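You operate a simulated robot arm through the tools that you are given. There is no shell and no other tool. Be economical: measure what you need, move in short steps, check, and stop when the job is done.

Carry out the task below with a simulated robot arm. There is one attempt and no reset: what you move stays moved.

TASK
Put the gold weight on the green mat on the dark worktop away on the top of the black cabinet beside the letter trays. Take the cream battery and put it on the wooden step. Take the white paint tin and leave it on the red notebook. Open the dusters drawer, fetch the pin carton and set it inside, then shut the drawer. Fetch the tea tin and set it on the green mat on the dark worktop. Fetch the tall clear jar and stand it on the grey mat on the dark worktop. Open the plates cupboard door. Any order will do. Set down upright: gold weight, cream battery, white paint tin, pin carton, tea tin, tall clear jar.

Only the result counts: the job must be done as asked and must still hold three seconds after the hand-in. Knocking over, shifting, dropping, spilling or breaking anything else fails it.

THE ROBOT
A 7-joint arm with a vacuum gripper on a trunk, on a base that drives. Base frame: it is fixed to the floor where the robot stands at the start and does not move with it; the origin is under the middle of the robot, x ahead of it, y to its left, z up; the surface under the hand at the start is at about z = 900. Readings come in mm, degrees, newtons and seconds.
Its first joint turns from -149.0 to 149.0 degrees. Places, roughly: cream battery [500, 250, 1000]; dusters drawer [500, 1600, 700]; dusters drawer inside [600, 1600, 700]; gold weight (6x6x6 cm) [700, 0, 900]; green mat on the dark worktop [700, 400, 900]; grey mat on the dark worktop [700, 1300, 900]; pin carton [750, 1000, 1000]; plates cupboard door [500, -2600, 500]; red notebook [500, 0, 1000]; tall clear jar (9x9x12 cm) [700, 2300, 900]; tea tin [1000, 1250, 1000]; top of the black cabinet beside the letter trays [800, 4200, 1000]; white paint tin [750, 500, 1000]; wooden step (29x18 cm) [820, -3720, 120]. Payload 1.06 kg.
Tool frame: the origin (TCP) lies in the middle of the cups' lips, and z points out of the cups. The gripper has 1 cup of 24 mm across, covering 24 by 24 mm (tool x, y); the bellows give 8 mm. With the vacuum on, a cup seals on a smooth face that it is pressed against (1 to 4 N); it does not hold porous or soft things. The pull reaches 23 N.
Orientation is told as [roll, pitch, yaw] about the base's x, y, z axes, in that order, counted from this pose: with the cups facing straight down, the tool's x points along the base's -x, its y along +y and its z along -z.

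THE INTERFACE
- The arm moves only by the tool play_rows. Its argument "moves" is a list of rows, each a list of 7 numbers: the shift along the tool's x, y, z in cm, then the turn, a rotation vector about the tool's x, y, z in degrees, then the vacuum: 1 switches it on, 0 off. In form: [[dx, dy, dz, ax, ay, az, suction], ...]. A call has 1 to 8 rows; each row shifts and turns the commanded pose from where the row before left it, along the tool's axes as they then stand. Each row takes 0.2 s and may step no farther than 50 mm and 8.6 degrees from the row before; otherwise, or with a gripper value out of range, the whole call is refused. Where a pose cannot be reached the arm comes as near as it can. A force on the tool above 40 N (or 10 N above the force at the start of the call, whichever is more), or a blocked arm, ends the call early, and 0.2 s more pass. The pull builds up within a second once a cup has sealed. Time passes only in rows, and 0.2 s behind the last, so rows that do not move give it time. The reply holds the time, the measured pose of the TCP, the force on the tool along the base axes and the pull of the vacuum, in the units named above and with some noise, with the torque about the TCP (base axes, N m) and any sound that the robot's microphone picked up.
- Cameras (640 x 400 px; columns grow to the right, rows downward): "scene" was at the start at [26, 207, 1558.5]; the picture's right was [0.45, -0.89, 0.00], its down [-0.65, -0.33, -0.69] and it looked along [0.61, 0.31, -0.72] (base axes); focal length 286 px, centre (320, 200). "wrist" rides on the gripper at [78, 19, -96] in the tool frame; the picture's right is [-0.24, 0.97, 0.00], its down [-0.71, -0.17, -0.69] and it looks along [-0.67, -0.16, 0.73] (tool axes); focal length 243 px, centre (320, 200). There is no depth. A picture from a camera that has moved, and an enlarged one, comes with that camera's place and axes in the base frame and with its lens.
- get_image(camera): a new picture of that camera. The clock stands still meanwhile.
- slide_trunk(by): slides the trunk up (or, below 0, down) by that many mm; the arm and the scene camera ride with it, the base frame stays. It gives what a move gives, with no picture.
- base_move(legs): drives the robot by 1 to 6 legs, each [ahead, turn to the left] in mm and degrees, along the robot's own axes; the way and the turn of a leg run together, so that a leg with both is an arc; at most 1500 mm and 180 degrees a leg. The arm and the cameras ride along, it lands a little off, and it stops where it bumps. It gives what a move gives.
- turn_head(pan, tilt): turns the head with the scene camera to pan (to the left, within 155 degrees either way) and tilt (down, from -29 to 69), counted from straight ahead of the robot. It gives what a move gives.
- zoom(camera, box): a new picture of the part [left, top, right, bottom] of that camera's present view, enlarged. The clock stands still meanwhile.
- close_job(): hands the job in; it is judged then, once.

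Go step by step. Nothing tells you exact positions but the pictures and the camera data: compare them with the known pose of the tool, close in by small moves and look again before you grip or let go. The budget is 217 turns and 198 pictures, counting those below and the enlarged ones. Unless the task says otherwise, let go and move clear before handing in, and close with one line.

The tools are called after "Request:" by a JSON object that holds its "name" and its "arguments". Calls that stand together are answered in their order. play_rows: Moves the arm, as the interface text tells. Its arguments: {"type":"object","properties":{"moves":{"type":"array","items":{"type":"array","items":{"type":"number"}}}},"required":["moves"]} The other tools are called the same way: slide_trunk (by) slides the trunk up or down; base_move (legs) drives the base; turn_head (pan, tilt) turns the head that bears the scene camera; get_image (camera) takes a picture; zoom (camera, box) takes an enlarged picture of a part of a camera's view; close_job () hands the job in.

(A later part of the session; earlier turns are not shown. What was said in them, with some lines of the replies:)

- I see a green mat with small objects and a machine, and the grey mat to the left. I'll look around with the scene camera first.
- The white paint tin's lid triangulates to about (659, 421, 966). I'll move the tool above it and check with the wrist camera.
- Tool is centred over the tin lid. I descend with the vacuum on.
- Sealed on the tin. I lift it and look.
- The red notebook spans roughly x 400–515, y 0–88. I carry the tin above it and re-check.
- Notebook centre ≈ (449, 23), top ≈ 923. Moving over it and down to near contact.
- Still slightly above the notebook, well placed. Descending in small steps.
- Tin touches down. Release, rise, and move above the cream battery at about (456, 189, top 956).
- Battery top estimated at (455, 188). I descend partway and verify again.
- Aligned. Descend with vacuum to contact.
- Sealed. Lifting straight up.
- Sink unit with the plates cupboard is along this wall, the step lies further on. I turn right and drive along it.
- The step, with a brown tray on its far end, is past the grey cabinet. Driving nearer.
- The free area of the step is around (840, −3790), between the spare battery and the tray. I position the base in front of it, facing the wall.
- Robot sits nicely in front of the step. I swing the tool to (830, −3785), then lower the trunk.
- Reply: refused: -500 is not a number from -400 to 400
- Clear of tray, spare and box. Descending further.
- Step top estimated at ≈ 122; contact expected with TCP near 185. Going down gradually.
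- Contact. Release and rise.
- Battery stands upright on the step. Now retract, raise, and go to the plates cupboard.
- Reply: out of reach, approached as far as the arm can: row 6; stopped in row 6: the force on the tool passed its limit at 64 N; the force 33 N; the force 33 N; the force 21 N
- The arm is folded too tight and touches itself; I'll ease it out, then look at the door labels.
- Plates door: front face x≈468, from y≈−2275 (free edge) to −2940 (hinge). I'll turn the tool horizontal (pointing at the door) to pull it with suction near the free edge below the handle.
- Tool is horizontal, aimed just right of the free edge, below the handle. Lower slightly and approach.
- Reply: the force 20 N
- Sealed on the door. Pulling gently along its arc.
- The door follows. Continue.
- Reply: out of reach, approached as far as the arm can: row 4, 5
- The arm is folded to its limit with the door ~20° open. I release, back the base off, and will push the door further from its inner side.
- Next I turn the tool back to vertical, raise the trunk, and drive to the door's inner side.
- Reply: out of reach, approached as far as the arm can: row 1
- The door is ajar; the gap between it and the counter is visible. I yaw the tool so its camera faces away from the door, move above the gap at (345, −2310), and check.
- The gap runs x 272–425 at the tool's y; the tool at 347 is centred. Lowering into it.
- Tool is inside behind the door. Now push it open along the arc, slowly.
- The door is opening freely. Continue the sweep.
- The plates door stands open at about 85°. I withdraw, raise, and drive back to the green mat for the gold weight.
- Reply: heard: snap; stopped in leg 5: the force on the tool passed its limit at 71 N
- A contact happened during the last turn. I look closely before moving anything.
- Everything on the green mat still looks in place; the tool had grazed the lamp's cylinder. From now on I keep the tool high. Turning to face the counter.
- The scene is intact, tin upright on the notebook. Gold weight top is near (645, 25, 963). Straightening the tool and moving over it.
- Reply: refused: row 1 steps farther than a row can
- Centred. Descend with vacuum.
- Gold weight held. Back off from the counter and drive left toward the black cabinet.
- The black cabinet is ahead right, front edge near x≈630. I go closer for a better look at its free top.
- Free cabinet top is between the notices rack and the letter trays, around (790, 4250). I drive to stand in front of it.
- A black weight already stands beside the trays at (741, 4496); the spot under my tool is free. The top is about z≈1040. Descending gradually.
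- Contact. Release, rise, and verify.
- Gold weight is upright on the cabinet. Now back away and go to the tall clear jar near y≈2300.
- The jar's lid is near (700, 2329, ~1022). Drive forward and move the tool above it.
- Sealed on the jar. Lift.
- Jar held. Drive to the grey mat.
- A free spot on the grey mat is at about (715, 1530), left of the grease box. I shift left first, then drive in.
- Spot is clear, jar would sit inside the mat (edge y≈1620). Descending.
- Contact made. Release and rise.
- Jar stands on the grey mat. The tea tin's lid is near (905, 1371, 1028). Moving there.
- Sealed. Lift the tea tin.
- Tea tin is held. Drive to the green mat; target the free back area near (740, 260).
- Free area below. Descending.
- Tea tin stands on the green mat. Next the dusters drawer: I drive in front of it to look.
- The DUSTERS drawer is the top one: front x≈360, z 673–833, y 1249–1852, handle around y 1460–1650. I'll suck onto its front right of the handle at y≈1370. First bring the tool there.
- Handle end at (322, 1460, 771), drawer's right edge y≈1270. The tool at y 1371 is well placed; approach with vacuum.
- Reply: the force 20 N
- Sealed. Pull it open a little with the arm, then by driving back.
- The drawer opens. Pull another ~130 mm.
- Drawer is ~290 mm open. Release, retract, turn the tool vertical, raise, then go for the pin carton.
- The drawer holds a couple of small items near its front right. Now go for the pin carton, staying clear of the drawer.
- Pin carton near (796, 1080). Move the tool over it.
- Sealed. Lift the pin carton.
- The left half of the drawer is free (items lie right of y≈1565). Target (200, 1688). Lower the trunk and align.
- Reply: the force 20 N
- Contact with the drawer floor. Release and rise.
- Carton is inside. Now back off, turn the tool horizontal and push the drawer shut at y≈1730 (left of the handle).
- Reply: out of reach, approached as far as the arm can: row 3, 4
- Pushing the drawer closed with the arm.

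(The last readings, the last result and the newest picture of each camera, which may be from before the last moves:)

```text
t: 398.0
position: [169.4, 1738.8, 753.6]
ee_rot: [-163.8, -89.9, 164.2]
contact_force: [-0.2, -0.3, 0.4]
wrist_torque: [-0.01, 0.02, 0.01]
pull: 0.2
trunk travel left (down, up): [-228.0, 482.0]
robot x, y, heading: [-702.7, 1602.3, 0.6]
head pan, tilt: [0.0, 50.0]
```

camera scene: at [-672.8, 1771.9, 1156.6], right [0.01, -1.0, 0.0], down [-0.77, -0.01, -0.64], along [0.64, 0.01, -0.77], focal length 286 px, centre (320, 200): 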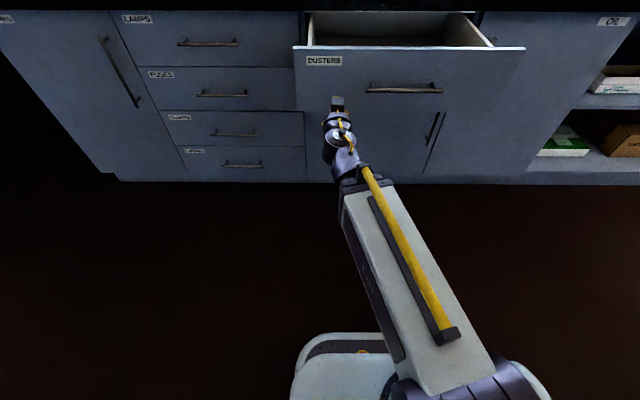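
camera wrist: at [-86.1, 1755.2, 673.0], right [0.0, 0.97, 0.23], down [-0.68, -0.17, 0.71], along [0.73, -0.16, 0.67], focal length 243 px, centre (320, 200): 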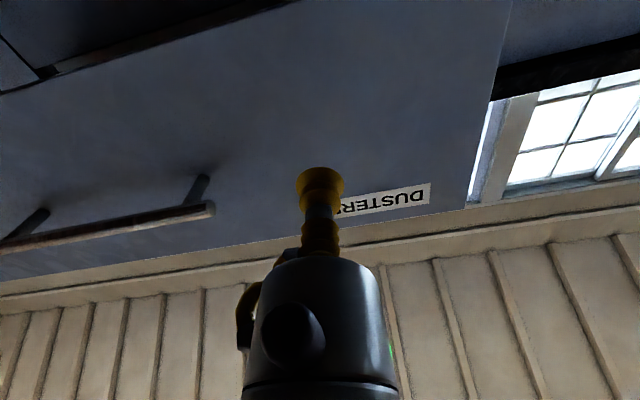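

Request:
{"name": "play_rows", "arguments": {"moves": [[0, 0, 2, 0, 0, 0, 0], [0, 0, 2, 0, 0, 0, 0], [0, 0, 2, 0, 0, 0, 0], [0, 0, 2, 0, 0, 0, 0], [0, 0, 2, 0, 0, 0, 0], [0, 0, 2, 0, 0, 0, 0]]}}

Request:
{"name": "get_image", "arguments": {"camera": "scene"}}

Request:
{"name": "get_image", "arguments": {"camera": "wrist"}}

```text
t: 399.4
position: [288.7, 1738.3, 751.6]
ee_rot: [177.7, -90.1, -177.4]
contact_force: [0.9, -0.4, 0.5]
wrist_torque: [-0.01, -0.01, -0.01]
pull: 0.2
trunk travel left (down, up): [-228.0, 482.0]
robot x, y, heading: [-702.7, 1603.2, 0.8]
head pan, tilt: [0.0, 50.0]
```

```text
64 pictures are left
camera scene: at [-672.8, 1771.9, 1156.6], right [0.01, -1.0, 0.0], down [-0.77, -0.01, -0.64], along [0.64, 0.01, -0.77], focal length 286 px, centre (320, 200)
```

scene: 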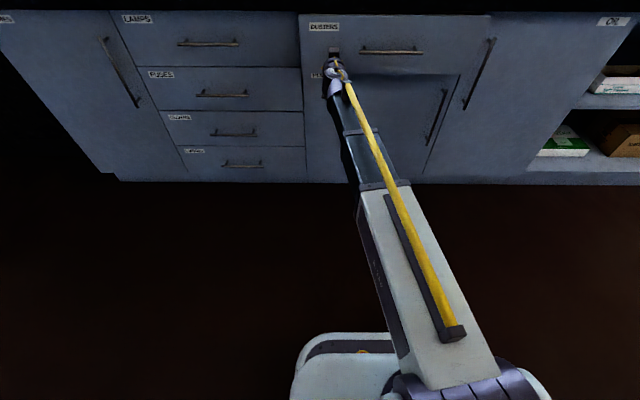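

```text
63 pictures are left
camera wrist: at [193.4, 1757.2, 673.7], right [-0.01, 0.97, 0.24], down [-0.68, -0.17, 0.71], along [0.73, -0.16, 0.67], focal length 243 px, centre (320, 200)
```

wrist: 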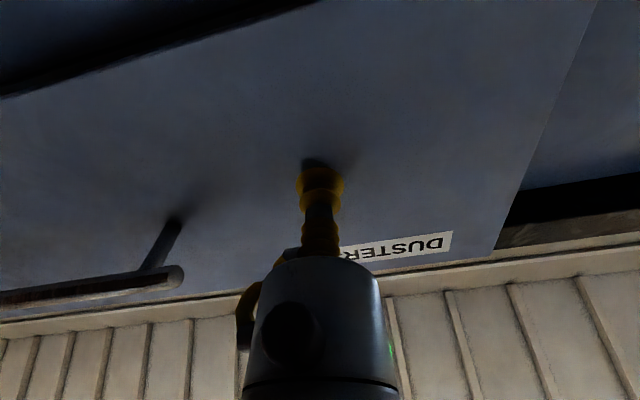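

Request:
{"name": "play_rows", "arguments": {"moves": [[0.4, 0, 2, 0, 0, 0, 0], [0, 0, 2, 0, 0, 0, 0], [0, 0, 1.5, 0, 0, 0, 0], [0, 0, 1, 0, 0, 0, 0], [0, 0, 0.5, 0, 0, 0, 0], [0, 0, 0.5, 0, 0, 0, 0]]}}

Request:
{"name": "get_image", "arguments": {"camera": "wrist"}}

```text
t: 400.8
position: [364.3, 1737.6, 748.4]
ee_rot: [-148.5, -90.0, 148.8]
contact_force: [-10.3, -0.7, -3.2]
wrist_torque: [-0.03, -0.1, 0.05]
pull: 0.2
trunk travel left (down, up): [-228.0, 482.0]
robot x, y, heading: [-702.6, 1601.9, 0.6]
head pan, tilt: [0.0, 50.0]
```

```text
62 pictures are left
camera wrist: at [267.9, 1756.1, 669.1], right [0.0, 0.97, 0.23], down [-0.68, -0.17, 0.71], along [0.73, -0.16, 0.67], focal length 243 px, centre (320, 200)
```

wrist: 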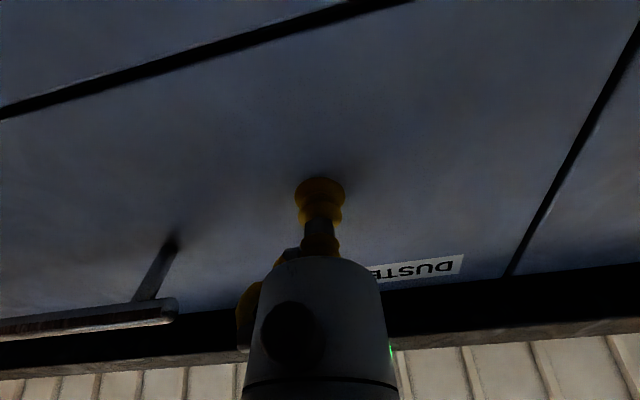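

Force rises: the drawer is shut. One more small press, then withdraw and check.

Request:
{"name": "play_rows", "arguments": {"moves": [[0, 0, 0.4, 0, 0, 0, 0], [0, 0, 0, 0, 0, 0, 0], [0, 0, -2, 0, 0, 0, 0], [0, 0, -4, 0, 0, 0, 0], [0, 0, -4, 0, 0, 0, 0], [0, 0, -4, 0, 0, 0, 0]]}}

Request:
{"name": "turn_head", "arguments": {"pan": 0, "tilt": 35}}

Request:
{"name": "get_image", "arguments": {"camera": "scene"}}

Request:
{"name": "get_image", "arguments": {"camera": "wrist"}}

```text
t: 401.4
position: [364.2, 1737.2, 747.1]
ee_rot: [-150.0, -89.9, 150.3]
contact_force: [-10.4, -0.7, 0.9]
wrist_torque: [0.0, 0.05, -0.01]
pull: 0.0
trunk travel left (down, up): [-228.0, 482.0]
robot x, y, heading: [-703.0, 1601.5, 0.5]
head pan, tilt: [0.0, 50.0]
stopped in row 2: the force on the tool passed its limit at 41 N (the readings are from after the stop); the commanded pose is now the measured one
```

```text
t: 402.1
position: [364.1, 1737.9, 747.9]
ee_rot: [-158.2, -90.0, 158.6]
contact_force: [-18.3, -1.1, -1.0]
wrist_torque: [-0.03, -0.03, 0.01]
pull: 0.2
trunk travel left (down, up): [-228.0, 482.0]
robot x, y, heading: [-703.0, 1600.9, 0.4]
head pan, tilt: [0.0, 35.0]
```

```text
61 pictures are left
camera scene: at [-663.5, 1771.9, 1178.3], right [0.01, -1.0, 0.0], down [-0.57, -0.01, -0.82], along [0.82, 0.01, -0.57], focal length 286 px, centre (320, 200)
```

scene: 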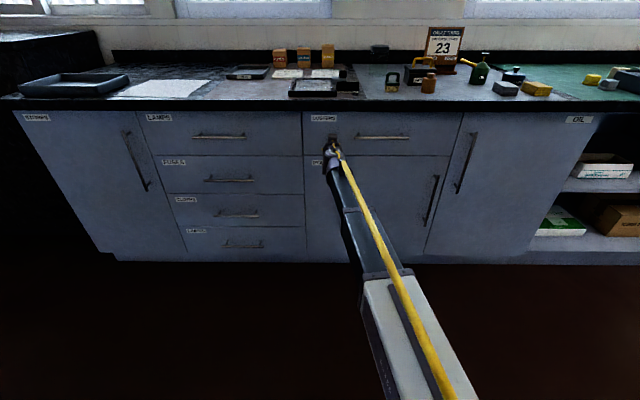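

```text
60 pictures are left
camera wrist: at [268.2, 1756.2, 669.0], right [0.0, 0.97, 0.23], down [-0.68, -0.17, 0.71], along [0.73, -0.16, 0.67], focal length 243 px, centre (320, 200)
```

wrist: 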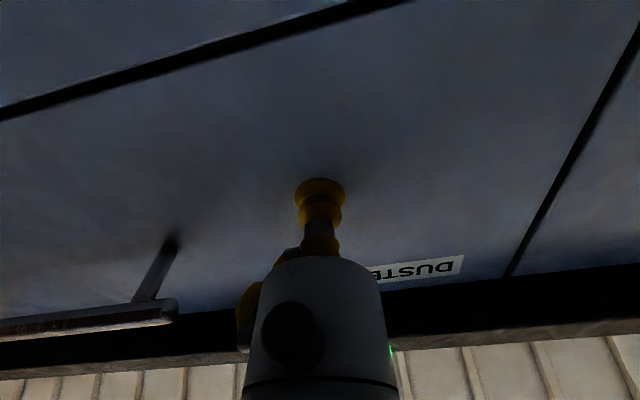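

Drawer is fully shut. Withdraw the tool.

Request:
{"name": "play_rows", "arguments": {"moves": [[0, 0, -1, 0, 0, 0, 0], [0, 0, -4, 0, 0, 0, 0], [0, 0, -4, 0, 0, 0, 0], [0, 0, -4, 0, 0, 0, 0]]}}

Request:
{"name": "get_image", "arguments": {"camera": "scene"}}

```text
t: 403.1
position: [234.3, 1734.9, 746.0]
ee_rot: [-10.4, -90.0, 10.8]
contact_force: [0.5, 0.9, -0.8]
wrist_torque: [0.03, -0.01, -0.03]
pull: 0.1
trunk travel left (down, up): [-228.0, 482.0]
robot x, y, heading: [-700.8, 1602.8, 0.8]
head pan, tilt: [0.0, 35.0]
```

```text
59 pictures are left
camera scene: at [-662.0, 1772.0, 1178.3], right [0.01, -1.0, 0.0], down [-0.57, -0.01, -0.82], along [0.82, 0.01, -0.57], focal length 286 px, centre (320, 200)
```

scene: 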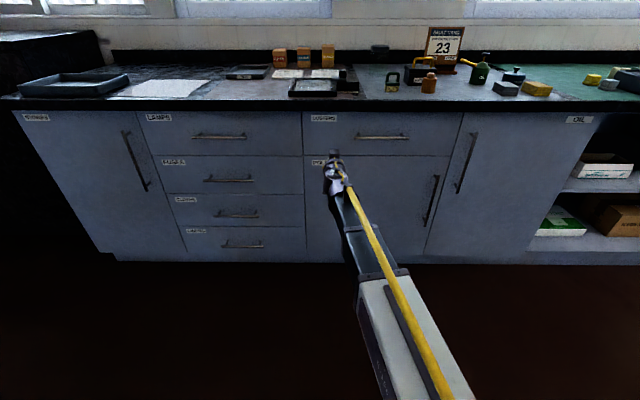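

The drawer is shut. I check the plates door and the rest from here.

Request:
{"name": "turn_head", "arguments": {"pan": -72, "tilt": 14}}

Request:
{"name": "get_image", "arguments": {"camera": "scene"}}

Request:
{"name": "zoom", "arguments": {"camera": "scene", "box": [180, 120, 380, 260]}}

```text
t: 404.6
position: [234.1, 1735.8, 746.6]
ee_rot: [-34.7, -90.0, 35.0]
contact_force: [0.7, -0.1, 0.3]
wrist_torque: [-0.01, -0.02, 0.04]
pull: 0.0
trunk travel left (down, up): [-228.0, 482.0]
robot x, y, heading: [-701.6, 1600.1, 0.4]
head pan, tilt: [-72.0, 14.0]
```

```text
58 pictures are left
camera scene: at [-720.5, 1682.6, 1212.0], right [-0.95, -0.32, 0.0], down [-0.08, 0.23, -0.97], along [0.31, -0.92, -0.24], focal length 286 px, centre (320, 200)
```

scene: 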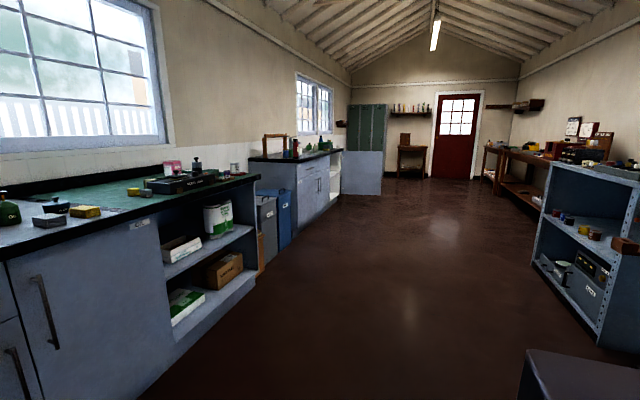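

```text
2.86 times, centred on (280, 190) of scene
camera zoom: at [-720.5, 1682.6, 1212.0], right [-0.95, -0.32, 0.0], down [-0.08, 0.23, -0.97], along [0.31, -0.92, -0.24], focal length 816 px, centre (434, 229)
```

zoom: 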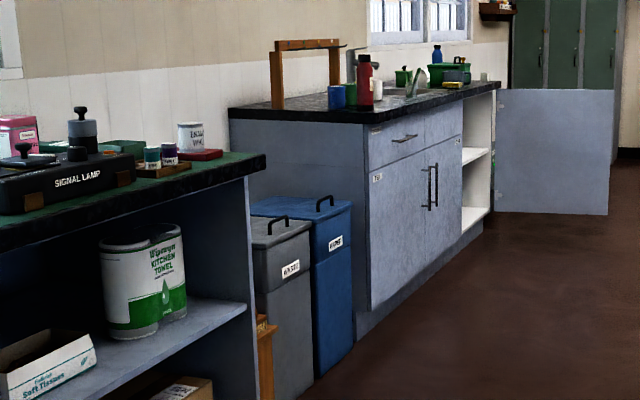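

The plates door stands wide open, the drawer is shut, and the last views I took of each placed object showed it upright where it belongs. The tool is clear, so I'm handing in.

Request:
{"name": "close_job", "arguments": {}}

```text
The job is handed in.
```

All seven parts of the task are done and the job is handed in. During one base turn the tool hit the signal lamp and I heard a snap; afterwards I found nothing visibly moved or broken, but I can't rule out hidden damage.
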